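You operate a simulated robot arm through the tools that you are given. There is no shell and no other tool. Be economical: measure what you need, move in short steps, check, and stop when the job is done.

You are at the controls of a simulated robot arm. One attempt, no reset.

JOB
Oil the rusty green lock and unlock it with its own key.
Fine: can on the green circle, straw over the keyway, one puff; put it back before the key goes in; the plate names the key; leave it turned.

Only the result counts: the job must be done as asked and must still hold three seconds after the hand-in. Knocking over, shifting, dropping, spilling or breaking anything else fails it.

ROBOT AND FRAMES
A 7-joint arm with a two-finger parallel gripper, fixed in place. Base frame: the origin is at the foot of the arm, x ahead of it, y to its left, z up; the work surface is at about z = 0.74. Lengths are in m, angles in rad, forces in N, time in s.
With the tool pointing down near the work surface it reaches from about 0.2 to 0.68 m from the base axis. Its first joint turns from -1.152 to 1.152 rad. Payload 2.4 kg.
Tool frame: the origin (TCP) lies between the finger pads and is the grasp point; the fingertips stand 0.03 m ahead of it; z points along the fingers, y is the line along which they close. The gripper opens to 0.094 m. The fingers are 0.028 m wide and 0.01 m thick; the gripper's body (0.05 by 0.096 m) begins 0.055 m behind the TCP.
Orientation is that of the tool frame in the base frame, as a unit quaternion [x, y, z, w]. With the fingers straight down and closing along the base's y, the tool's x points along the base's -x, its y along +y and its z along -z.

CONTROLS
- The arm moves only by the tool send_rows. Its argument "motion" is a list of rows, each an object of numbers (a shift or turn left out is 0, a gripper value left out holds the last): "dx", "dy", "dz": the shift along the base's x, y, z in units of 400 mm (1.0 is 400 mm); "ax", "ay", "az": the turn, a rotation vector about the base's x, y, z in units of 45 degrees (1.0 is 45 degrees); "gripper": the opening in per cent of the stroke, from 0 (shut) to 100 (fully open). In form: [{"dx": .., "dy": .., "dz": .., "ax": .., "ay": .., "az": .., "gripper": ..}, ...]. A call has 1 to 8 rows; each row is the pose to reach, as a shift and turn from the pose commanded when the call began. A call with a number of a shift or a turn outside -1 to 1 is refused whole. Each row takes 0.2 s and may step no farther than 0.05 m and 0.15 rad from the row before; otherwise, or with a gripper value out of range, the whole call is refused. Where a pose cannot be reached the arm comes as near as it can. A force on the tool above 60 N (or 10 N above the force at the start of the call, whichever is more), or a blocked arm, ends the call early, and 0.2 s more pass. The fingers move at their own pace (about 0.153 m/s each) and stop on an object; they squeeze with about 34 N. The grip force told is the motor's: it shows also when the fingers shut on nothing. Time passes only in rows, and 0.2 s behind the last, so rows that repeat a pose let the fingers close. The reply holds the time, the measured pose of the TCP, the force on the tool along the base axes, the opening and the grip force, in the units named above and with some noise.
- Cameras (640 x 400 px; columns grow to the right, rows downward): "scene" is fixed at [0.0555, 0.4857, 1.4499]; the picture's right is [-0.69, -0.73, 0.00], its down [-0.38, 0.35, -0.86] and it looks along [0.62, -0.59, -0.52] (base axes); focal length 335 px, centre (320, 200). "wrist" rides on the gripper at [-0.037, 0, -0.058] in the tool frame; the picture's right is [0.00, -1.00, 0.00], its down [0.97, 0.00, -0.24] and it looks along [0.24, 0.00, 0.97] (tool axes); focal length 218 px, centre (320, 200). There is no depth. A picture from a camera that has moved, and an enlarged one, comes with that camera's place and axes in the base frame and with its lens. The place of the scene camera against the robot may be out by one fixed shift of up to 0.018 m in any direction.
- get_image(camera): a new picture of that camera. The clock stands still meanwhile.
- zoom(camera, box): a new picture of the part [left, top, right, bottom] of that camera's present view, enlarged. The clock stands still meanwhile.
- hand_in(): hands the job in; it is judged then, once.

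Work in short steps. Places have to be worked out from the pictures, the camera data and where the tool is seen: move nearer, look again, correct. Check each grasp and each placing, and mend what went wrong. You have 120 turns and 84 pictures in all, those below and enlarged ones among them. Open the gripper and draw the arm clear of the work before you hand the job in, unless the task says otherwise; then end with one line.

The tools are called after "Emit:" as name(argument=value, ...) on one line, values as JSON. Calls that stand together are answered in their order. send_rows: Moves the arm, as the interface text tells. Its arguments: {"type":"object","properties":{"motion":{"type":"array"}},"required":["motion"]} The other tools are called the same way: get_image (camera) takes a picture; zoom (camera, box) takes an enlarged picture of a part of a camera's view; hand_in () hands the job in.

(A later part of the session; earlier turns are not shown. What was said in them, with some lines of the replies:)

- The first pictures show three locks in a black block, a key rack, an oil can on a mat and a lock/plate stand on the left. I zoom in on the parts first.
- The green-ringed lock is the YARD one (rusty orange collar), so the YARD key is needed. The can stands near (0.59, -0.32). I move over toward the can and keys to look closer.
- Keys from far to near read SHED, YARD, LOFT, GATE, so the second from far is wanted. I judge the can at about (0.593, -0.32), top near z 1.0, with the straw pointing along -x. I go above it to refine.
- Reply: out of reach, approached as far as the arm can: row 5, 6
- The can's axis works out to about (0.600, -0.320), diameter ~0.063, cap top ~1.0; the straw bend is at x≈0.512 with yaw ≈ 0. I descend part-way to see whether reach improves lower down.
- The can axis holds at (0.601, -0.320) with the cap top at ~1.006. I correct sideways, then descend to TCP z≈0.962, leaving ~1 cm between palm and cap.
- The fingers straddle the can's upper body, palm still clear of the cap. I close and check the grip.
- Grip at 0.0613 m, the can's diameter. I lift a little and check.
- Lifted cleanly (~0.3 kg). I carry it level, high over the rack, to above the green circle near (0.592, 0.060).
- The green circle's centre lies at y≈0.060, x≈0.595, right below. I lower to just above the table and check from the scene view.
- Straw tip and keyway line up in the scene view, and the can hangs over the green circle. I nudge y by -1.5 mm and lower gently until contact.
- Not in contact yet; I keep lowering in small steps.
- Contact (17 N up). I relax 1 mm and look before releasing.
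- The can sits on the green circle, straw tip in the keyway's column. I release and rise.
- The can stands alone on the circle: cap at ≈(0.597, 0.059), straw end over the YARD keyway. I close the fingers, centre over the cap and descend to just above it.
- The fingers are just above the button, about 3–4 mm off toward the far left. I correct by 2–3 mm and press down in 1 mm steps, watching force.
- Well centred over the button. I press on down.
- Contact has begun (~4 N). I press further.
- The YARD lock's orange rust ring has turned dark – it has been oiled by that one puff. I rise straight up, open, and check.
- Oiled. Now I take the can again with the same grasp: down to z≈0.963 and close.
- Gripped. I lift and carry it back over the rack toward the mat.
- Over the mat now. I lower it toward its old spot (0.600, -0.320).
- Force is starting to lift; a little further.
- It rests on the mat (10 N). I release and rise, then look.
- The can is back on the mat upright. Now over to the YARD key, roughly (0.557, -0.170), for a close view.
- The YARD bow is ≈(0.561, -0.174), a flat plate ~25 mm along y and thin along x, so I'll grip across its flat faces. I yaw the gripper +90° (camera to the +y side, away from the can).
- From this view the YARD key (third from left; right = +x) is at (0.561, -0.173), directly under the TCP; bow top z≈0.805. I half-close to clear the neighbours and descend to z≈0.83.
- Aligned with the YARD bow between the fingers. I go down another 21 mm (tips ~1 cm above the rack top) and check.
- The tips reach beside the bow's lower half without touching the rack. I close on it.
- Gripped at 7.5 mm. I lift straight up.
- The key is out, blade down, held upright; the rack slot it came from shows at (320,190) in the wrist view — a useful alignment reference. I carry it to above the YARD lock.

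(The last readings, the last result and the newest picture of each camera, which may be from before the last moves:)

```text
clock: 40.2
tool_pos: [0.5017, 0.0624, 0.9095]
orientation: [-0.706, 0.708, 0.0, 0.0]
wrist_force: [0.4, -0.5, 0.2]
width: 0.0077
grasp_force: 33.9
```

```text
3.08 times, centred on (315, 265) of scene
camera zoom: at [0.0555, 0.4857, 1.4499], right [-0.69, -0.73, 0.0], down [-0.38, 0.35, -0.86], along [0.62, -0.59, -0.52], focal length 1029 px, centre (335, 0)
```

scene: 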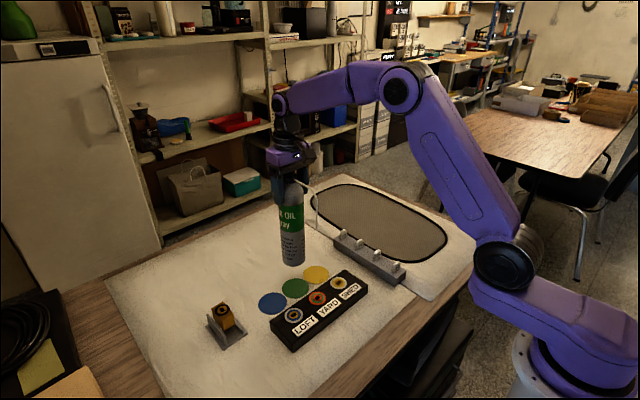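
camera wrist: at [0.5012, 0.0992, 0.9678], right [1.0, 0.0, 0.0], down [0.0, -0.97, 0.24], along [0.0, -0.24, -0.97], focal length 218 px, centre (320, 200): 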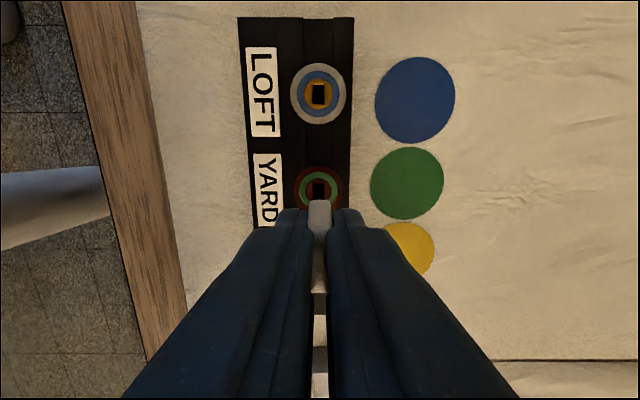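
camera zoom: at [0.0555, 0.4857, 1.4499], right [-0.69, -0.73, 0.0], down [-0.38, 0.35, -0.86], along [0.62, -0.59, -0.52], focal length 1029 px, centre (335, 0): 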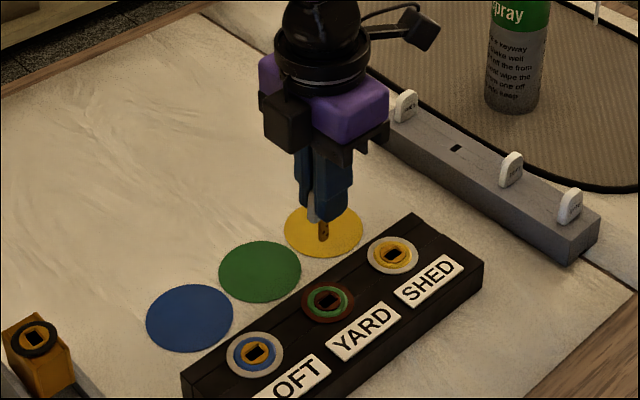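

The keyway centre measures ≈1.4 mm to -x of the key and nearly aligned in y; slot and blade both run along y. I shift and lower till the blade tip is ~1 cm above the lock to check again.

Emit:
send_rows(motion=[{"dx": -0.0035}, {"dx": -0.0035, "dz": -0.07}, {"dx": -0.0035, "dz": -0.14}, {"dx": -0.0035, "dz": -0.14}])

Emit:
zoom(camera="wrist", box=[260, 140, 380, 260])

Emit:
zoom(camera="scene", box=[290, 250, 350, 310])

```text
clock: 41.2
tool_pos: [0.5019, 0.0589, 0.8536]
orientation: [0.708, -0.706, -0.001, 0.0]
wrist_force: [0.1, 0.5, 0.1]
width: 0.0075
grasp_force: 33.8
```

```text
3.33 times, centred on (320, 200) of wrist
camera zoom: at [0.5012, 0.0952, 0.9114], right [1.0, 0.0, 0.0], down [0.0, -0.97, 0.24], along [0.0, -0.24, -0.97], focal length 728 px, centre (320, 200)
```

zoom: 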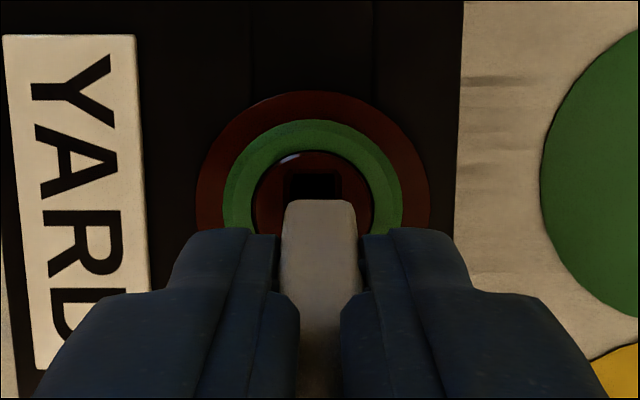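

```text
6.67 times, centred on (320, 280) of scene
camera zoom: at [0.0555, 0.4857, 1.4499], right [-0.69, -0.73, 0.0], down [-0.38, 0.35, -0.86], along [0.62, -0.59, -0.52], focal length 2230 px, centre (320, -333)
```

zoom: 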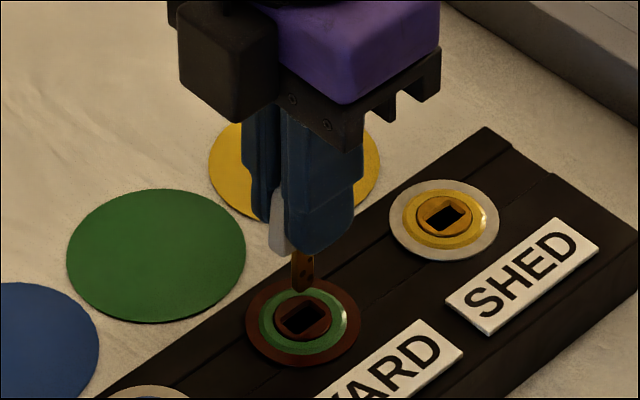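

The ring centre is still ≈1.1 mm to -x of the key, and y looks 1–2 mm short. I zoom the scene further to pin this down.

Emit:
zoom(camera="scene", box=[304, 276, 334, 306])

```text
13.33 times, centred on (319, 291) of scene
camera zoom: at [0.0555, 0.4857, 1.4499], right [-0.69, -0.73, 0.0], down [-0.38, 0.35, -0.86], along [0.62, -0.59, -0.52], focal length 4461 px, centre (333, -1013)
```

zoom: 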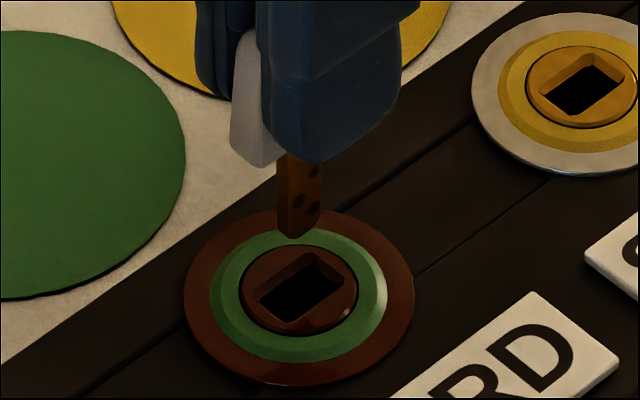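

Blade and slot share the same column here; with the wrist's x offset of about -1.1 mm, this gives a correction of dx -1.2 mm, dy +1.4 mm. I apply it and lower 6 mm, then compare.

Emit:
send_rows(motion=[{"dx": -0.003, "dy": 0.0035}, {"dx": -0.003, "dy": 0.0035, "dz": -0.007}, {"dx": -0.003, "dy": 0.0035, "dz": -0.014}, {"dx": -0.003, "dy": 0.0035, "dz": -0.014}])

Emit:
zoom(camera="scene", box=[304, 276, 334, 306])

Emit:
zoom(camera="wrist", box=[260, 140, 380, 260])

```text
clock: 42.2
tool_pos: [0.5007, 0.0611, 0.847]
orientation: [-0.707, 0.708, 0.0, 0.0]
wrist_force: [-0.1, -0.2, 0.1]
width: 0.0077
grasp_force: 33.5
```

```text
13.33 times, centred on (319, 291) of scene
camera zoom: at [0.0555, 0.4857, 1.4499], right [-0.69, -0.73, 0.0], down [-0.38, 0.35, -0.86], along [0.62, -0.59, -0.52], focal length 4461 px, centre (333, -1013)
```

zoom: 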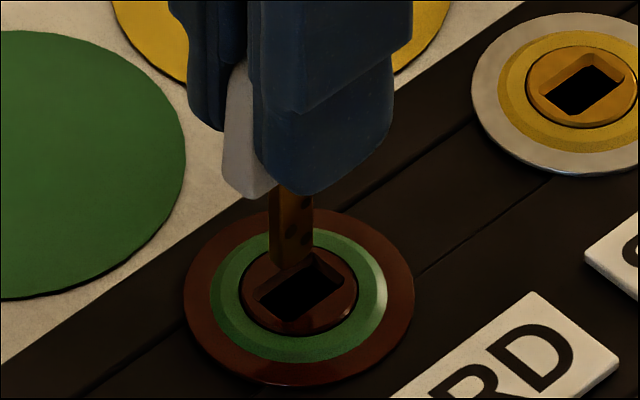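

```text
3.33 times, centred on (320, 200) of wrist
camera zoom: at [0.5006, 0.0978, 0.9053], right [1.0, 0.0, 0.0], down [0.0, -0.97, 0.24], along [0.0, -0.24, -0.97], focal length 728 px, centre (320, 200)
```

zoom: 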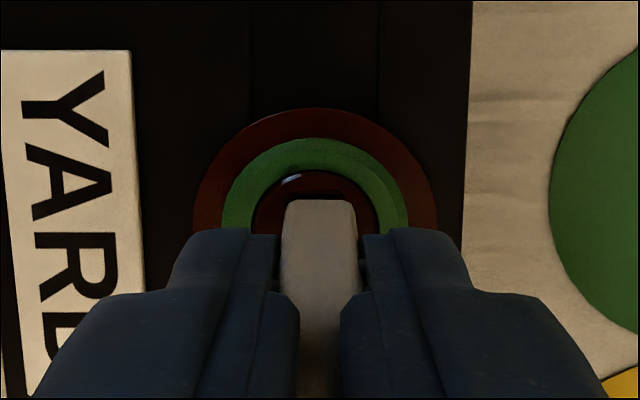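

The arm moved mostly in y that time; now the blade needs about dx -0.9 mm, dy -1.2 mm. I correct at this height (tip ~5 mm above the slot) and look again.

Emit:
send_rows(motion=[{"dx": -0.0025, "dy": -0.003}, {"dx": -0.0025, "dy": -0.003}, {"dx": -0.0025, "dy": -0.003}])

Emit:
zoom(camera="scene", box=[304, 276, 334, 306])

Emit:
zoom(camera="wrist", box=[260, 140, 380, 260])

```text
clock: 43.0
tool_pos: [0.4998, 0.0598, 0.8474]
orientation: [-0.707, 0.707, 0.0, 0.001]
wrist_force: [0.2, -0.2, -0.4]
width: 0.0077
grasp_force: 33.9
```

```text
13.33 times, centred on (319, 291) of scene
camera zoom: at [0.0555, 0.4857, 1.4499], right [-0.69, -0.73, 0.0], down [-0.38, 0.35, -0.86], along [0.62, -0.59, -0.52], focal length 4461 px, centre (333, -1013)
```

zoom: 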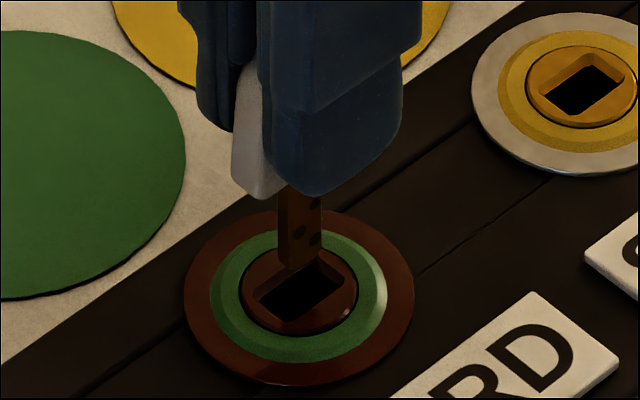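

```text
3.33 times, centred on (320, 200) of wrist
camera zoom: at [0.4996, 0.0965, 0.905], right [1.0, 0.0, 0.0], down [0.0, -0.97, 0.24], along [0.0, -0.24, -0.97], focal length 728 px, centre (320, 200)
```

zoom: 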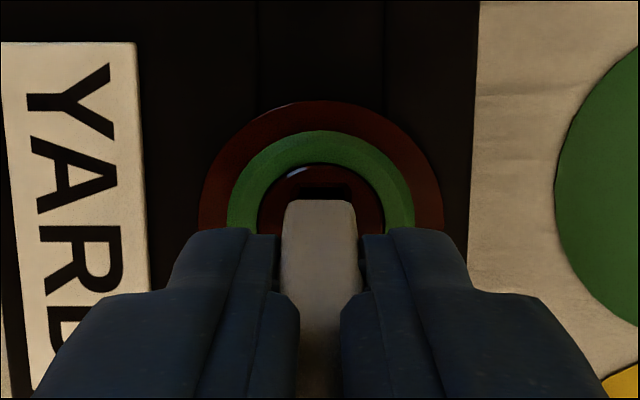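

Both views now agree: key over slot within half a millimetre. I lower 10 mm in 2 mm steps, watching force.

Emit:
send_rows(motion=[{"dz": -0.005}, {"dz": -0.01}, {"dz": -0.015}, {"dz": -0.02}, {"dz": -0.025}])

Emit:
zoom(camera="scene", box=[304, 276, 334, 306])

```text
clock: 44.2
tool_pos: [0.5009, 0.0588, 0.8369]
orientation: [0.707, -0.707, 0.001, 0.0]
wrist_force: [0.1, 0.3, -0.2]
width: 0.0079
grasp_force: 34.1
```

```text
13.33 times, centred on (319, 291) of scene
camera zoom: at [0.0555, 0.4857, 1.4499], right [-0.69, -0.73, 0.0], down [-0.38, 0.35, -0.86], along [0.62, -0.59, -0.52], focal length 4461 px, centre (333, -1013)
```

zoom: 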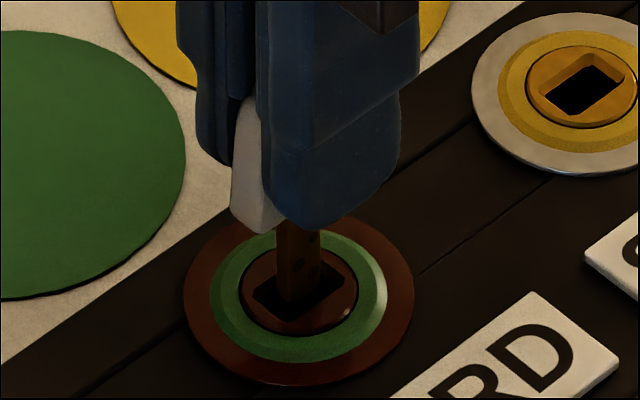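

The blade is entering the slot without force. I continue down.

Emit:
send_rows(motion=[{"dz": -0.005}, {"dz": -0.01}, {"dz": -0.015}, {"dz": -0.02}])

Emit:
zoom(camera="scene", box=[304, 276, 334, 306])

```text
clock: 45.2
tool_pos: [0.4996, 0.0612, 0.8292]
orientation: [0.707, -0.707, 0.001, 0.0]
wrist_force: [-0.2, 1.0, 0.0]
width: 0.0078
grasp_force: 34.1
```

```text
13.33 times, centred on (319, 291) of scene
camera zoom: at [0.0555, 0.4857, 1.4499], right [-0.69, -0.73, 0.0], down [-0.38, 0.35, -0.86], along [0.62, -0.59, -0.52], focal length 4461 px, centre (333, -1013)
```

zoom: 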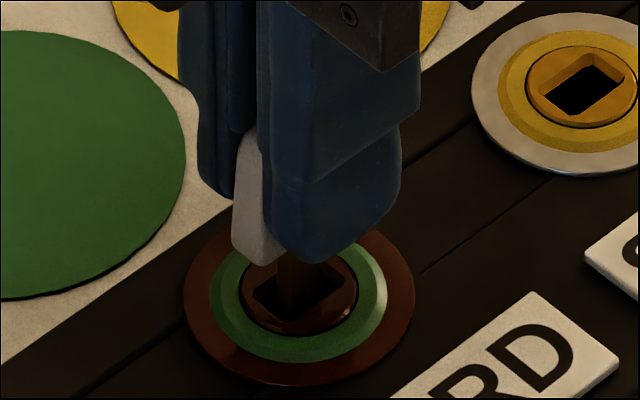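

Going well; bow bottom is still ~5 mm above the plug. I continue.

Emit:
send_rows(motion=[{"dz": -0.004}, {"dz": -0.008}, {"dz": -0.012}])

Emit:
zoom(camera="scene", box=[304, 276, 334, 306])

```text
clock: 46.0
tool_pos: [0.5, 0.0591, 0.8239]
orientation: [0.708, -0.707, -0.001, 0.0]
wrist_force: [-0.3, 0.2, -0.2]
width: 0.0078
grasp_force: 33.8
```

```text
13.33 times, centred on (319, 291) of scene
camera zoom: at [0.0555, 0.4857, 1.4499], right [-0.69, -0.73, 0.0], down [-0.38, 0.35, -0.86], along [0.62, -0.59, -0.52], focal length 4461 px, centre (333, -1013)
```

zoom: 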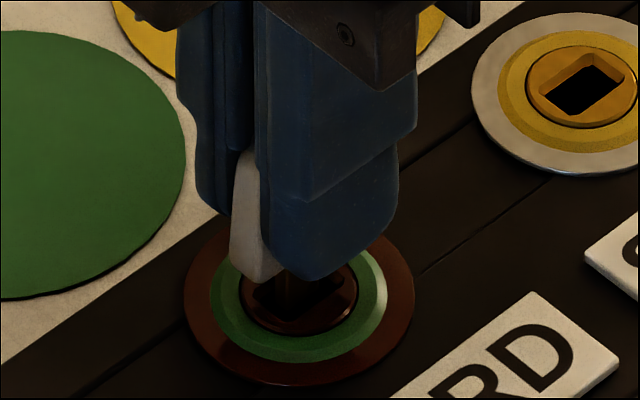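

Emit:
send_rows(motion=[{"dz": -0.003}, {"dz": -0.006}])

```text
clock: 46.6
tool_pos: [0.4997, 0.0607, 0.8223]
orientation: [-0.707, 0.708, 0.0, 0.0]
wrist_force: [-0.5, 0.5, 0.2]
width: 0.0077
grasp_force: 33.6
```

Still free; a further 2–3 mm until it bottoms.

Emit:
send_rows(motion=[{"dz": -0.003}, {"dz": -0.006}])

Emit:
zoom(camera="scene", box=[304, 276, 334, 306])

```text
clock: 47.2
tool_pos: [0.4994, 0.0585, 0.82]
orientation: [0.707, -0.707, 0.0, 0.001]
wrist_force: [-0.3, 1.2, -0.2]
width: 0.0079
grasp_force: 34.2
```

```text
13.33 times, centred on (319, 291) of scene
camera zoom: at [0.0555, 0.4857, 1.4499], right [-0.69, -0.73, 0.0], down [-0.38, 0.35, -0.86], along [0.62, -0.59, -0.52], focal length 4461 px, centre (333, -1013)
```

zoom: 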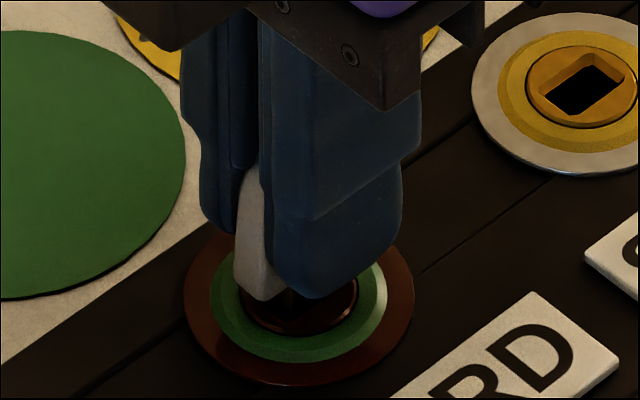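

Emit:
send_rows(motion=[{"dz": -0.003}, {"dz": -0.006}])

```text
clock: 47.8
tool_pos: [0.4983, 0.0593, 0.8168]
orientation: [0.708, -0.707, -0.001, 0.001]
wrist_force: [0.1, -0.1, -0.2]
width: 0.0077
grasp_force: 34.4
```

No contact yet; another step down.

Emit:
send_rows(motion=[{"dz": -0.003}, {"dz": -0.006}])

Emit:
zoom(camera="scene", box=[304, 276, 334, 306])

```text
clock: 48.4
tool_pos: [0.5003, 0.0581, 0.8148]
orientation: [0.707, -0.707, 0.0, -0.001]
wrist_force: [0.1, 0.7, -0.7]
width: 0.0077
grasp_force: 33.8
```

```text
13.33 times, centred on (319, 291) of scene
camera zoom: at [0.0555, 0.4857, 1.4499], right [-0.69, -0.73, 0.0], down [-0.38, 0.35, -0.86], along [0.62, -0.59, -0.52], focal length 4461 px, centre (333, -1013)
```

zoom: 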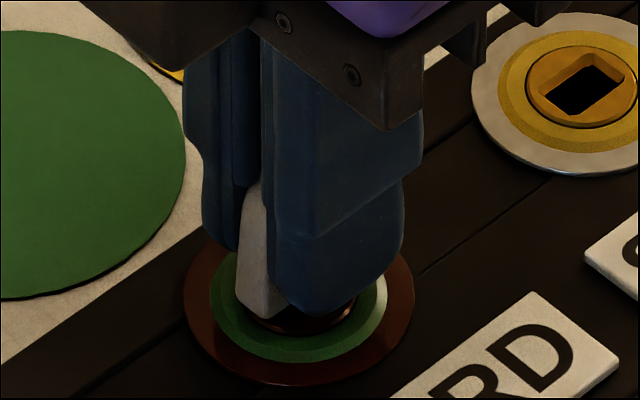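

The bow is almost on the plug. Continue gently.

Emit:
send_rows(motion=[{"dz": -0.003}, {"dz": -0.006}])

```text
clock: 49.0
tool_pos: [0.4997, 0.0592, 0.8126]
orientation: [0.707, -0.707, 0.0, -0.001]
wrist_force: [-0.1, -0.6, -1.2]
width: 0.0078
grasp_force: 33.6
```

Emit:
send_rows(motion=[{"dz": -0.003}, {"dz": -0.006}])

```text
clock: 49.6
tool_pos: [0.5011, 0.0602, 0.811]
orientation: [-0.707, 0.708, -0.001, 0.0]
wrist_force: [-3.5, -0.6, 14.7]
width: 0.008
grasp_force: 34.0
```

Bottomed (≈15 N). I relax slightly and try turning clockwise (seen from above) in small steps.

Emit:
send_rows(motion=[{"dz": 0.0015}, {"dz": 0.0015, "az": -0.1}, {"dz": 0.0015, "az": -0.2}, {"dz": 0.0015, "az": -0.3}, {"dz": 0.0015, "az": -0.3}])

Emit:
zoom(camera="scene", box=[304, 276, 334, 306])

```text
clock: 50.8
tool_pos: [0.5004, 0.0599, 0.8113]
orientation: [-0.618, 0.786, 0.0, 0.0]
wrist_force: [0.7, 0.7, 14.5]
width: 0.0077
grasp_force: 34.4
```

```text
13.33 times, centred on (319, 291) of scene
camera zoom: at [0.0553, 0.4856, 1.4499], right [-0.69, -0.73, 0.0], down [-0.38, 0.35, -0.86], along [0.62, -0.59, -0.52], focal length 4461 px, centre (333, -1013)
```

zoom: 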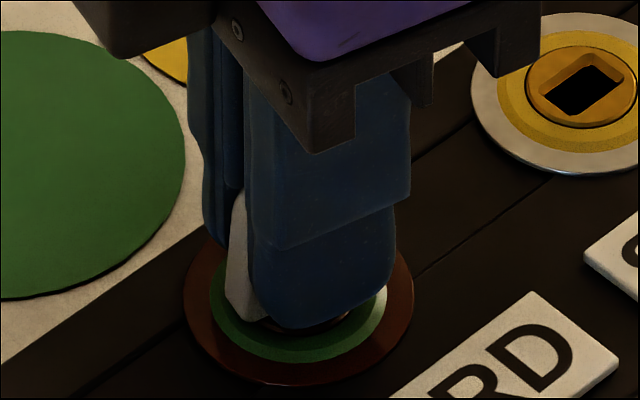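

It turns freely, with no side load. I continue clockwise.

Emit:
send_rows(motion=[{"az": -0.15}, {"az": -0.3}, {"az": -0.45}, {"az": -0.6}, {"az": -0.75}, {"az": -0.75}])

Emit:
zoom(camera="scene", box=[299, 271, 339, 311])

```text
clock: 52.2
tool_pos: [0.5001, 0.0592, 0.8122]
orientation: [-0.364, 0.932, 0.0, 0.001]
wrist_force: [2.8, -6.0, 14.2]
width: 0.0081
grasp_force: 33.6
```

```text
10.00 times, centred on (319, 291) of scene
camera zoom: at [0.0553, 0.4856, 1.4499], right [-0.69, -0.73, 0.0], down [-0.38, 0.35, -0.86], along [0.62, -0.59, -0.52], focal length 3346 px, centre (330, -710)
```

zoom: 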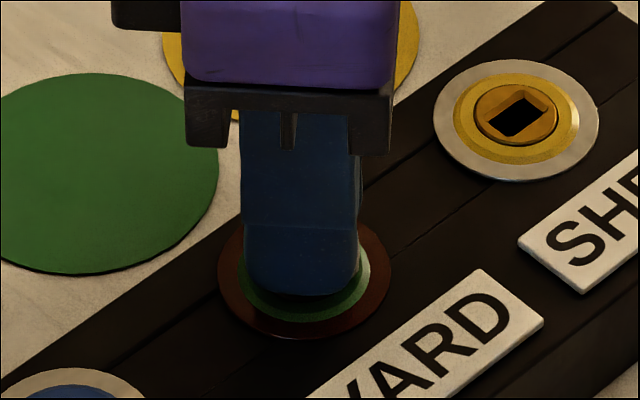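

47° turned, forces modest. I go on to ~90°.

Emit:
send_rows(motion=[{"az": -0.15}, {"az": -0.3}, {"az": -0.45}, {"az": -0.6}, {"az": -0.75}, {"az": -0.95}, {"az": -0.95}])

Emit:
zoom(camera="scene", box=[299, 261, 339, 311])

Emit:
get_image(camera="wrist")

```text
refused: row 6 steps farther than a row can; nothing moved
```

```text
8.00 times, centred on (319, 286) of scene
camera zoom: at [0.0553, 0.4856, 1.4499], right [-0.69, -0.73, 0.0], down [-0.38, 0.35, -0.86], along [0.62, -0.59, -0.52], focal length 2677 px, centre (328, -488)
```

zoom: 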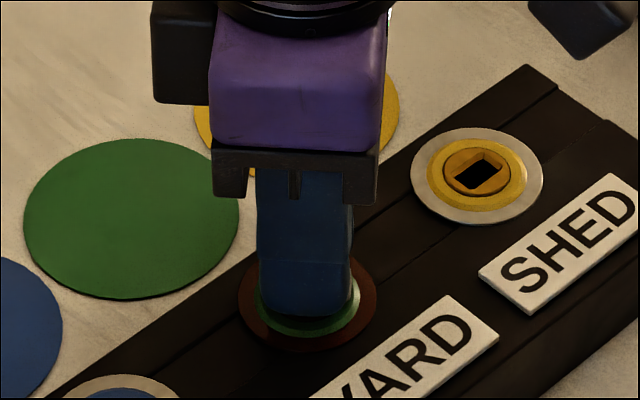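

```text
26 pictures are left
camera wrist: at [0.5268, 0.0848, 0.8691], right [0.68, -0.74, 0.0], down [-0.71, -0.66, 0.24], along [-0.18, -0.16, -0.97], focal length 218 px, centre (320, 200)
```

wrist: 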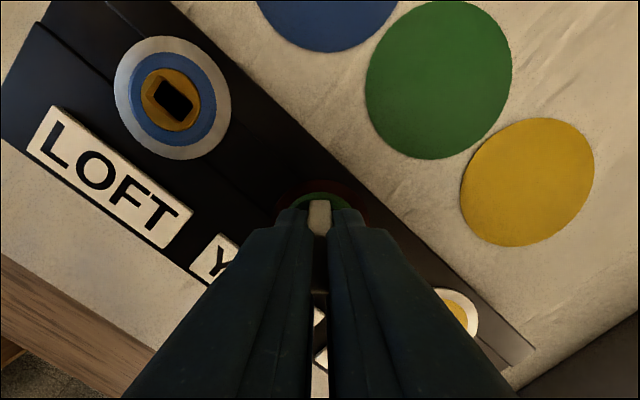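

One step was too big; I resend with even steps.

Emit:
send_rows(motion=[{"az": -0.15}, {"az": -0.3}, {"az": -0.45}, {"az": -0.6}, {"az": -0.75}, {"az": -0.9}, {"az": -0.96}, {"az": -0.96}])

Emit:
get_image(camera="wrist")

```text
clock: 54.0
tool_pos: [0.5005, 0.0601, 0.8122]
orientation: [0.006, 1.0, 0.0, 0.001]
wrist_force: [2.0, 1.7, 17.8]
width: 0.0081
grasp_force: 33.9
```

```text
25 pictures are left
camera wrist: at [0.5364, 0.059, 0.869], right [-0.01, -1.0, 0.0], down [-0.97, 0.01, 0.24], along [-0.24, 0.0, -0.97], focal length 218 px, centre (320, 200)
```

wrist: 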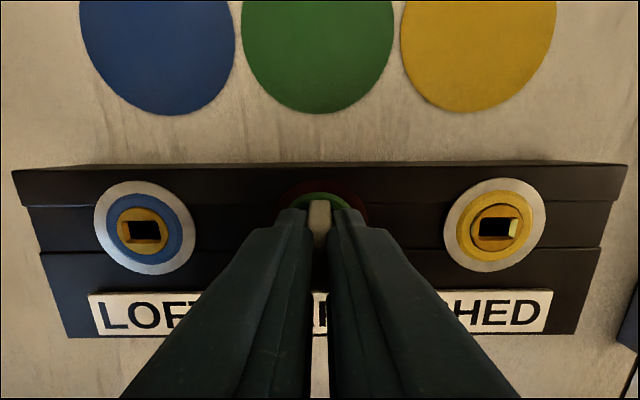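

Turned a full quarter, no resistance spike. I open the fingers and rise straight up to look at the lock.

Emit:
send_rows(motion=[{"gripper": 45}, {"gripper": 45}, {"gripper": 45}, {"dz": 0.05}, {"dz": 0.13}, {"dz": 0.23}, {"dz": 0.33}, {"dz": 0.33}])

Emit:
get_image(camera="wrist")

Emit:
zoom(camera="scene", box=[289, 256, 349, 316])

```text
clock: 55.8
tool_pos: [0.5006, 0.0585, 0.9414]
orientation: [0.005, 1.0, 0.0, 0.0]
wrist_force: [0.2, 0.1, 0.6]
width: 0.0423
grasp_force: 0.0
```

```text
24 pictures are left
camera wrist: at [0.5376, 0.0588, 1.0003], right [-0.01, -1.0, 0.0], down [-0.97, 0.01, 0.24], along [-0.24, 0.0, -0.97], focal length 218 px, centre (320, 200)
```

wrist: 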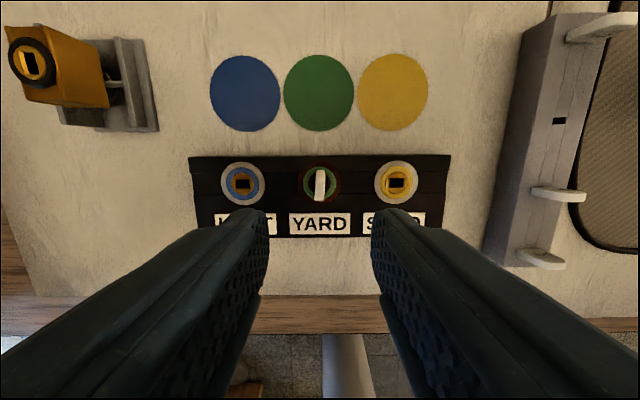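

```text
6.67 times, centred on (319, 286) of scene
camera zoom: at [0.0555, 0.4857, 1.4499], right [-0.69, -0.73, 0.0], down [-0.38, 0.35, -0.86], along [0.62, -0.59, -0.52], focal length 2230 px, centre (327, -373)
```

zoom: 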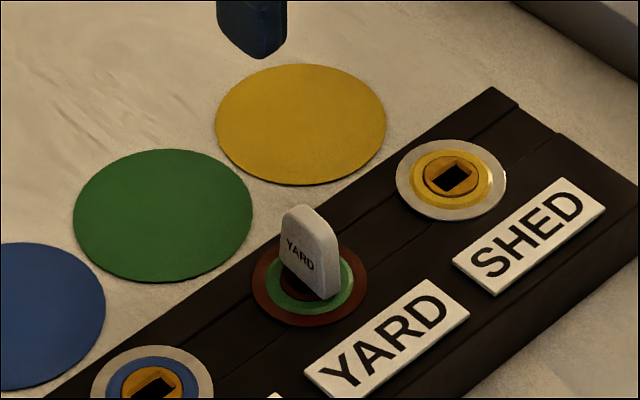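

The YARD key stands seated in the lock, its bow turned a quarter. I zoom once more to confirm angle and seating.

Emit:
zoom(camera="wrist", box=[280, 140, 360, 220])

Emit:
zoom(camera="scene", box=[304, 272, 334, 302])

Emit:
get_image(camera="scene")

```text
5.00 times, centred on (320, 180) of wrist
camera zoom: at [0.5376, 0.0588, 1.0003], right [-0.01, -1.0, 0.0], down [-0.97, 0.01, 0.24], along [-0.24, 0.0, -0.97], focal length 1091 px, centre (320, 300)
```

zoom: 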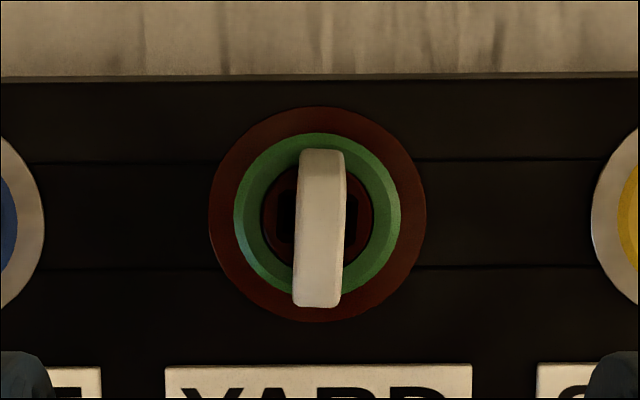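

```text
13.33 times, centred on (319, 287) of scene
camera zoom: at [0.0555, 0.4857, 1.4499], right [-0.69, -0.73, 0.0], down [-0.38, 0.35, -0.86], along [0.62, -0.59, -0.52], focal length 4461 px, centre (333, -960)
```

zoom: 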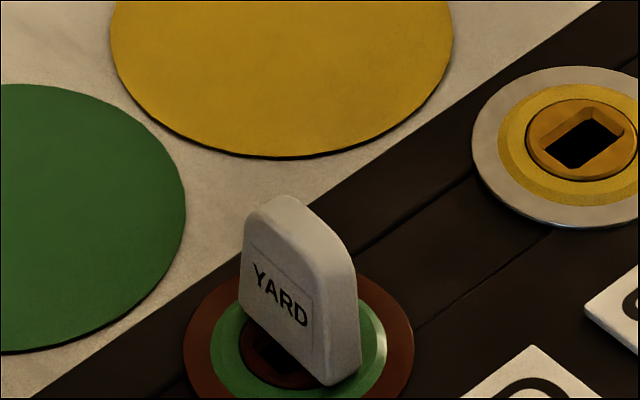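

```text
20 pictures are left
```

scene: 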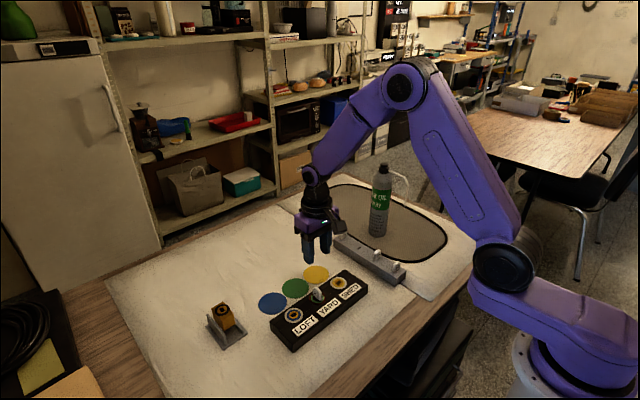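

The key's bow turned 90°, but the dark slot at either side of the bow still seems to lie along y, so I'm not sure the plug turned. I move nearer to look closely.

Emit:
send_rows(motion=[{"dx": -0.07, "gripper": 100}, {"dx": -0.13, "gripper": 100}, {"dx": -0.13, "dz": -0.1}, {"dx": -0.13, "dz": -0.17}, {"dx": -0.13, "dz": -0.17}])

Emit:
zoom(camera="wrist", box=[200, 60, 440, 210])

```text
clock: 57.0
tool_pos: [0.4479, 0.0587, 0.8732]
orientation: [0.004, 1.0, 0.0, 0.001]
wrist_force: [-1.0, 0.3, -0.6]
width: 0.0938
grasp_force: 0.1
```

```text
2.67 times, centred on (320, 135) of wrist
camera zoom: at [0.4848, 0.0593, 0.9307], right [-0.01, -1.0, 0.0], down [-0.97, 0.01, 0.24], along [-0.24, 0.0, -0.97], focal length 582 px, centre (320, 373)
```

zoom: 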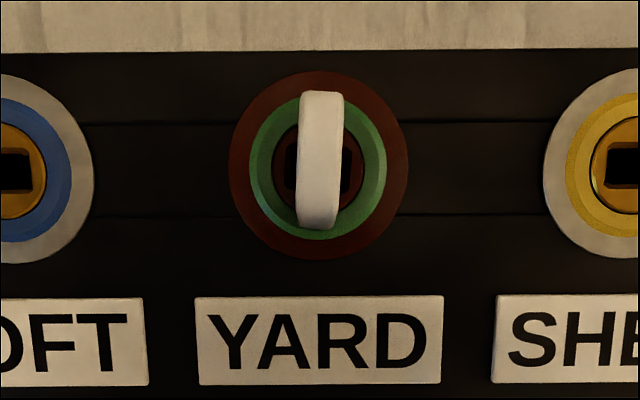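

Emit:
zoom(camera="wrist", box=[280, 80, 360, 170])

Emit:
zoom(camera="wrist", box=[395, 80, 475, 170])

```text
4.44 times, centred on (320, 125) of wrist
camera zoom: at [0.4848, 0.0593, 0.9307], right [-0.01, -1.0, 0.0], down [-0.97, 0.01, 0.24], along [-0.24, 0.0, -0.97], focal length 970 px, centre (320, 533)
```

zoom: 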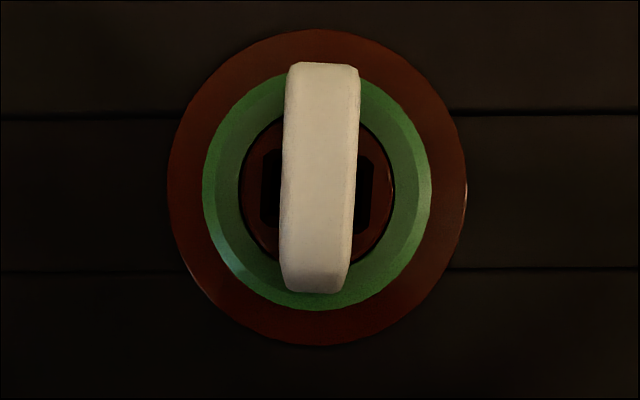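

```text
4.44 times, centred on (435, 125) of wrist
camera zoom: at [0.4848, 0.0593, 0.9307], right [-0.01, -1.0, 0.0], down [-0.97, 0.01, 0.24], along [-0.24, 0.0, -0.97], focal length 970 px, centre (-191, 533)
```

zoom: 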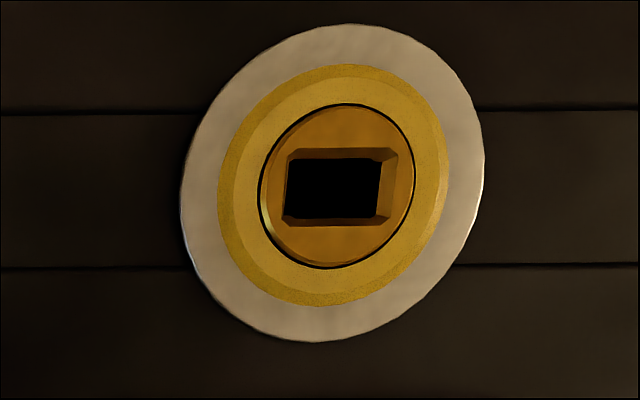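

The slot at the sides of the bow looks long in y still. I take a tight scene zoom of the lock to judge plug orientation and seating.

Emit:
zoom(camera="scene", box=[309, 283, 329, 303])

```text
16.00 times, centred on (319, 293) of scene
camera zoom: at [0.0555, 0.4857, 1.4499], right [-0.69, -0.73, 0.0], down [-0.38, 0.35, -0.86], along [0.62, -0.59, -0.52], focal length 5353 px, centre (336, -1288)
```

zoom: 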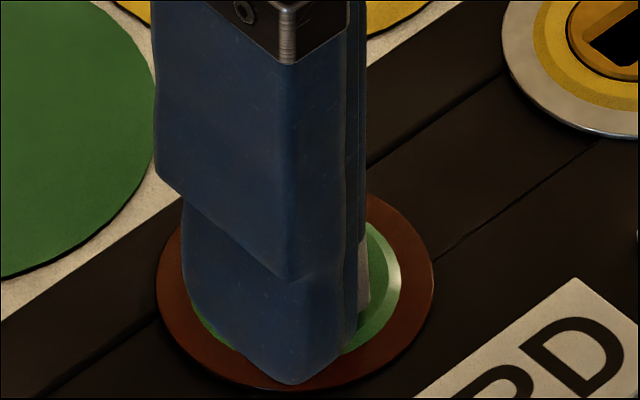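

Measured against the 7.5 mm bow, the blade (4×7 mm) is loose in the slot, so seeing the plug is inconclusive. I'll test: regrip the bow, and see by a gentle pull whether the lock holds the turned key.

Emit:
send_rows(motion=[{"dz": 0.08}, {"dz": 0.1, "dx": 0.06, "gripper": 45}, {"dz": 0.1, "dx": 0.13, "gripper": 45}, {"dz": 0.02, "dx": 0.13}, {"dz": -0.06, "dx": 0.13}, {"dz": -0.12, "dx": 0.13}, {"dz": -0.146, "dx": 0.13}, {"dz": -0.146, "dx": 0.13}])

Emit:
get_image(camera="wrist")

```text
clock: 58.8
tool_pos: [0.5007, 0.0594, 0.816]
orientation: [0.004, 1.0, 0.001, 0.0]
wrist_force: [0.9, 0.8, 0.7]
width: 0.0423
grasp_force: 0.0
```

```text
15 pictures are left
camera wrist: at [0.5372, 0.059, 0.874], right [-0.01, -1.0, 0.0], down [-0.97, 0.01, 0.24], along [-0.24, 0.0, -0.97], focal length 218 px, centre (320, 200)
```

wrist: 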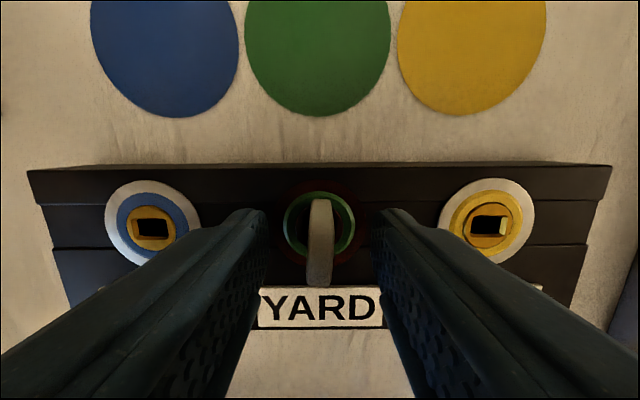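

Emit:
zoom(camera="wrist", box=[275, 170, 365, 290])

Emit:
send_rows(motion=[{"gripper": 2}, {"gripper": 2}, {"gripper": 2}, {"gripper": 2}])

```text
3.33 times, centred on (320, 230) of wrist
camera zoom: at [0.5372, 0.059, 0.874], right [-0.01, -1.0, 0.0], down [-0.97, 0.01, 0.24], along [-0.24, 0.0, -0.97], focal length 728 px, centre (320, 100)
```

zoom: 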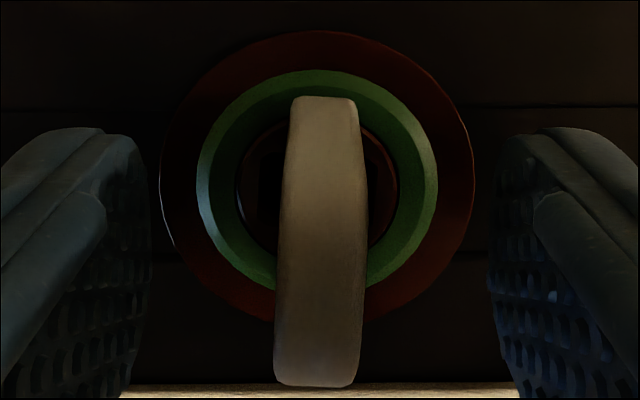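

```text
clock: 59.8
tool_pos: [0.4998, 0.0592, 0.8165]
orientation: [0.005, 1.0, 0.0, 0.0]
wrist_force: [3.5, 0.0, -2.8]
width: 0.0078
grasp_force: 33.9
```

Gripped; plug still looks unturned. Now a gentle 2–3 mm pull to see whether it's held.

Emit:
send_rows(motion=[{"dz": 0.0025}, {"dz": 0.005}, {"dz": 0.0075}])

```text
clock: 60.6
tool_pos: [0.5, 0.0601, 0.8195]
orientation: [0.004, 1.0, 0.0, -0.002]
wrist_force: [7.5, -1.6, -28.3]
width: 0.0079
grasp_force: 33.9
```

The lock holds the turned key (28 N against the pull), so it is engaged. I go back down and nudge a little further clockwise to see whether it's at its stop.

Emit:
send_rows(motion=[{"dz": -0.006}, {"dz": -0.0085}, {"dz": -0.0085, "az": -0.1}, {"dz": -0.0085, "az": -0.2}, {"dz": -0.0085, "az": -0.2}])

```text
clock: 61.8
tool_pos: [0.4997, 0.0604, 0.8172]
orientation: [0.082, 0.997, 0.001, 0.002]
wrist_force: [-2.9, -4.7, 28.6]
width: 0.0074
grasp_force: 33.8
```

The tool went 9° further. I release and look at where the key stays.

Emit:
send_rows(motion=[{"gripper": 45}, {"gripper": 45}, {"gripper": 45}, {"dz": 0.05}, {"dz": 0.13}, {"dz": 0.23}, {"dz": 0.33}, {"dz": 0.33}])

Emit:
zoom(camera="wrist", box=[260, 130, 380, 230])

Emit:
zoom(camera="scene", box=[304, 276, 334, 306])

```text
clock: 63.6
tool_pos: [0.4997, 0.0589, 0.9493]
orientation: [0.083, 0.997, 0.001, 0.0]
wrist_force: [0.8, 0.6, -0.4]
width: 0.0424
grasp_force: 0.1
```

```text
4.00 times, centred on (320, 180) of wrist
camera zoom: at [0.5363, 0.0526, 1.0073], right [-0.16, -0.99, 0.0], down [-0.96, 0.16, 0.24], along [-0.24, 0.04, -0.97], focal length 873 px, centre (320, 280)
```

zoom: 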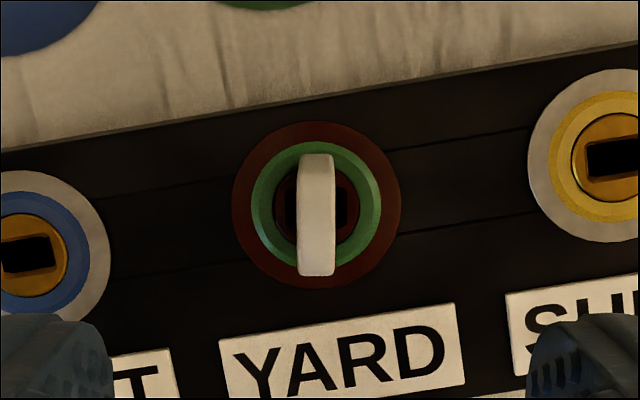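

```text
13.33 times, centred on (319, 291) of scene
camera zoom: at [0.0555, 0.4857, 1.4499], right [-0.69, -0.73, 0.0], down [-0.38, 0.35, -0.86], along [0.62, -0.59, -0.52], focal length 4461 px, centre (333, -1013)
```

zoom: 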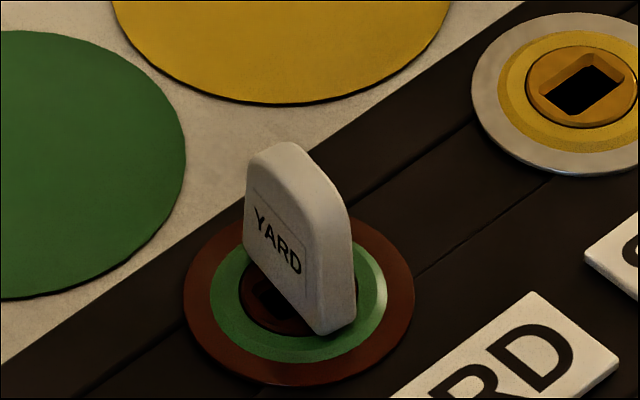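

Emit:
zoom(camera="wrist", box=[298, 155, 342, 205])

```text
8.00 times, centred on (320, 180) of wrist
camera zoom: at [0.5363, 0.0526, 1.0073], right [-0.16, -0.99, 0.0], down [-0.96, 0.16, 0.24], along [-0.24, 0.04, -0.97], focal length 1746 px, centre (320, 360)
```

zoom: 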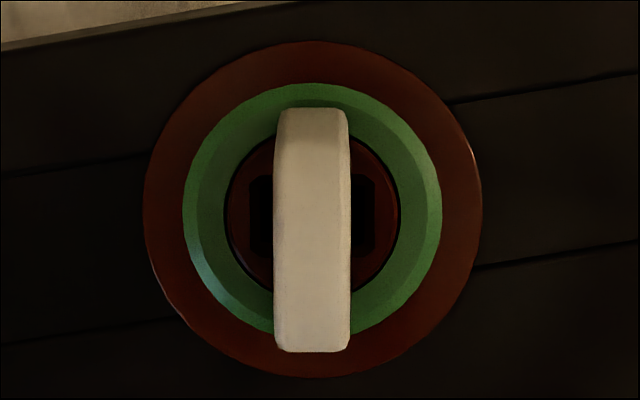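

Close inspection suggests the slot, perpendicular to the bow, moved along with the key's last 9°: the key may have spun in the loose keyway at first and only now carries the plug. I regrip and turn ~36° further to see if the plug follows.

Emit:
send_rows(motion=[{"dz": -0.1}, {"dz": -0.2}, {"dz": -0.28}, {"dz": -0.333}, {"dz": -0.333, "gripper": 2}, {"dz": -0.333, "gripper": 2}, {"dz": -0.333, "gripper": 2}, {"dz": -0.333, "gripper": 2}])

Emit:
send_rows(motion=[{"az": -0.16}, {"az": -0.32}, {"az": -0.48}, {"az": -0.64}, {"az": -0.8}, {"az": -0.8}])

Emit:
send_rows(motion=[{"gripper": 45}, {"gripper": 45}, {"gripper": 45}, {"dz": 0.05}, {"dz": 0.13}, {"dz": 0.23}, {"dz": 0.33}, {"dz": 0.33}])

Emit:
zoom(camera="wrist", box=[298, 155, 342, 205])

```text
clock: 65.4
tool_pos: [0.4995, 0.0604, 0.8154]
orientation: [0.082, 0.997, 0.0, 0.0]
wrist_force: [-0.4, -7.6, -0.9]
width: 0.0078
grasp_force: 34.0
```

```text
clock: 66.8
tool_pos: [0.4988, 0.0604, 0.8145]
orientation: [0.387, 0.922, 0.001, 0.001]
wrist_force: [-8.2, 6.7, 26.9]
width: 0.0073
grasp_force: 34.2
```

```text
clock: 68.6
tool_pos: [0.4999, 0.0583, 0.9459]
orientation: [0.386, 0.922, -0.001, 0.0]
wrist_force: [0.5, 0.1, -0.5]
width: 0.0423
grasp_force: 0.0
```

```text
8.00 times, centred on (320, 180) of wrist
camera zoom: at [0.5242, 0.0326, 1.0054], right [-0.71, -0.7, 0.0], down [-0.68, 0.69, 0.24], along [-0.17, 0.17, -0.97], focal length 1746 px, centre (320, 360)
```

zoom: 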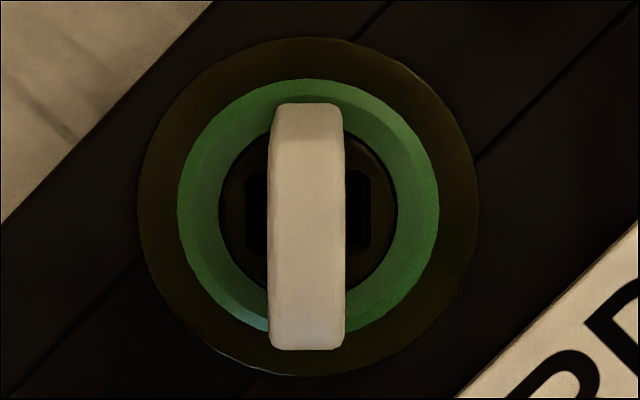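

The plug does turn with the key, and the collar has changed colour again (dark now). I check the scene view for what changed.

Emit:
zoom(camera="scene", box=[274, 256, 364, 336])

```text
5.00 times, centred on (319, 296) of scene
camera zoom: at [0.0555, 0.4857, 1.4499], right [-0.69, -0.73, 0.0], down [-0.38, 0.35, -0.86], along [0.62, -0.59, -0.52], focal length 1673 px, centre (325, -280)
```

zoom: 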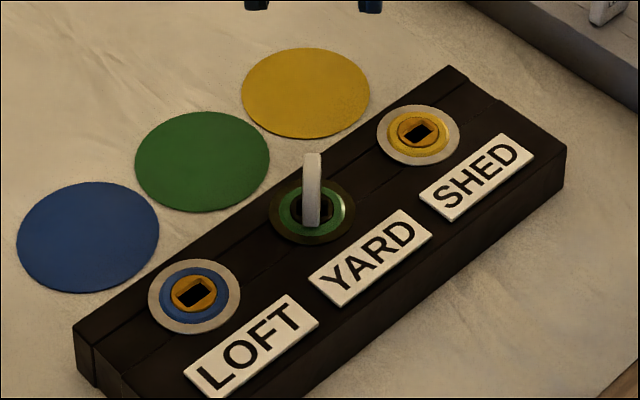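

The collar's change to dark came with the plug's ~45° turn, so it looks like the lock has yielded. For a full quarter of the plug I regrip and turn a further ~45°, watching for a stop.

Emit:
send_rows(motion=[{"dz": -0.1}, {"dz": -0.2}, {"dz": -0.28}, {"dz": -0.328}, {"dz": -0.328, "gripper": 2}, {"dz": -0.328, "gripper": 2}, {"dz": -0.328, "gripper": 2}, {"dz": -0.328, "gripper": 2}])

Emit:
send_rows(motion=[{"az": -0.16}, {"az": -0.32}, {"az": -0.48}, {"az": -0.64}, {"az": -0.8}, {"az": -0.96}, {"az": -0.96}])

```text
clock: 70.4
tool_pos: [0.5008, 0.0595, 0.8142]
orientation: [0.387, 0.922, 0.0, -0.001]
wrist_force: [-2.3, -1.4, -2.0]
width: 0.0077
grasp_force: 34.0
```

```text
clock: 72.0
tool_pos: [0.4995, 0.0601, 0.8146]
orientation: [0.699, 0.715, 0.0, 0.0]
wrist_force: [4.5, 5.6, -16.7]
width: 0.0075
grasp_force: 34.4
```

Turned to ~178° of the key without a stop signal. I release, rise and look.

Emit:
send_rows(motion=[{"gripper": 45}, {"gripper": 45}, {"gripper": 45}, {"dz": 0.05}, {"dz": 0.13}, {"dz": 0.23}, {"dz": 0.33}, {"dz": 0.33}])

Emit:
zoom(camera="wrist", box=[290, 145, 350, 215])

Emit:
zoom(camera="scene", box=[299, 271, 339, 311])

```text
clock: 73.8
tool_pos: [0.4998, 0.0603, 0.9452]
orientation: [0.699, 0.715, 0.0, -0.001]
wrist_force: [0.7, 0.6, 0.4]
width: 0.0423
grasp_force: 0.1
```

```text
5.71 times, centred on (320, 180) of wrist
camera zoom: at [0.5001, 0.0232, 1.0043], right [-1.0, -0.02, 0.0], down [-0.02, 0.97, 0.24], along [-0.01, 0.24, -0.97], focal length 1247 px, centre (320, 314)
```

zoom: 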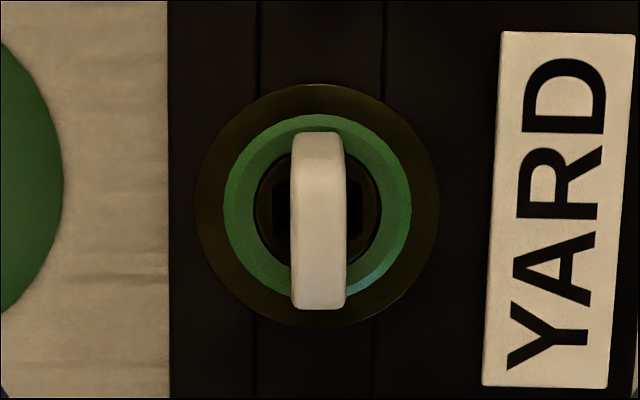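

```text
10.00 times, centred on (319, 291) of scene
camera zoom: at [0.0555, 0.4857, 1.4499], right [-0.69, -0.73, 0.0], down [-0.38, 0.35, -0.86], along [0.62, -0.59, -0.52], focal length 3346 px, centre (330, -710)
```

zoom: 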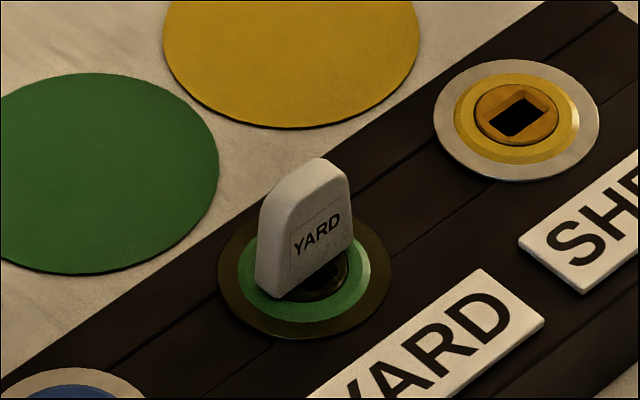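

The plug now stands ~90° turned with the key seated, and the collar keeps its changed colour. I open the gripper, draw the arm clear and take a last look.

Emit:
send_rows(motion=[{"dz": 0.1, "gripper": 100}, {"dz": 0.2}, {"dz": 0.3, "dx": -0.05}, {"dz": 0.4, "dx": -0.15}, {"dz": 0.45, "dx": -0.25}, {"dz": 0.45, "dx": -0.25}])

Emit:
get_image(camera="scene")

Emit:
zoom(camera="scene", box=[299, 271, 339, 311])

```text
refused: row 4 steps farther than a row can; nothing moved
```

```text
6 pictures are left
```

scene: 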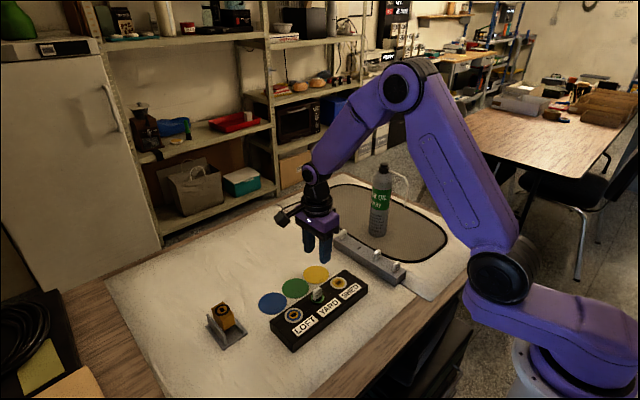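

```text
10.00 times, centred on (319, 291) of scene
camera zoom: at [0.0555, 0.4857, 1.4499], right [-0.69, -0.73, 0.0], down [-0.38, 0.35, -0.86], along [0.62, -0.59, -0.52], focal length 3346 px, centre (330, -710)
```

zoom: 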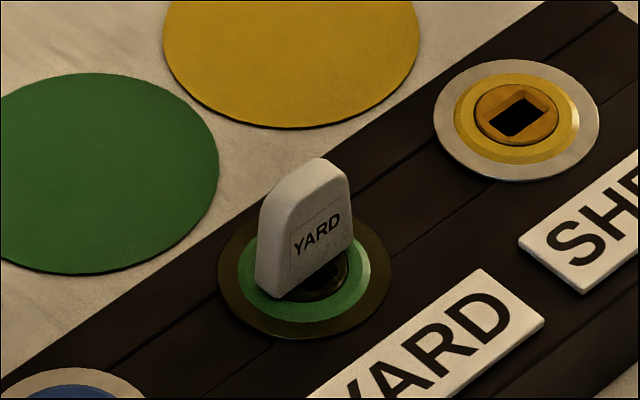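

Everything else stands in place; the retreat was refused for a large step, so I resend it with smaller ones.

Emit:
send_rows(motion=[{"dz": 0.1, "gripper": 100}, {"dz": 0.2}, {"dz": 0.3, "dx": -0.03}, {"dz": 0.38, "dx": -0.1}, {"dz": 0.42, "dx": -0.18}, {"dz": 0.42, "dx": -0.25}, {"dz": 0.42, "dx": -0.25}])

Emit:
zoom(camera="scene", box=[190, 150, 450, 350])

```text
clock: 75.4
tool_pos: [0.4003, 0.0609, 1.1158]
orientation: [0.699, 0.715, 0.0, 0.0]
wrist_force: [-0.9, -0.7, 0.5]
width: 0.0938
grasp_force: 0.1
```

```text
2.00 times, centred on (320, 250) of scene
camera zoom: at [0.0555, 0.4857, 1.4499], right [-0.69, -0.73, 0.0], down [-0.38, 0.35, -0.86], along [0.62, -0.59, -0.52], focal length 669 px, centre (320, 100)
```

zoom: 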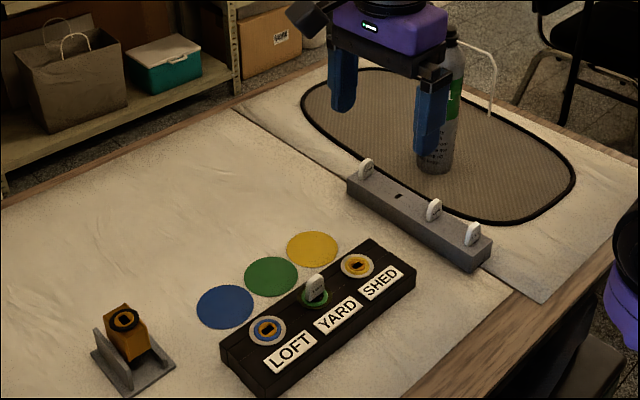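

The can is back on the mat, the YARD key stands turned in the oiled lock, the other keys are untouched and the arm is clear. I hand in.

Emit:
hand_in()

```text
The job is handed in.
```

I oiled the rusty green lock (YARD) with one puff, put the can back on its mat, and left the YARD key turned in the lock; I take it as unlocked from what I saw, not from any explicit signal. The key first turned a quarter without moving the lock's core, so I turned it to about 180° and left the core about 90° round. The lock's collar darkened as the core moved.
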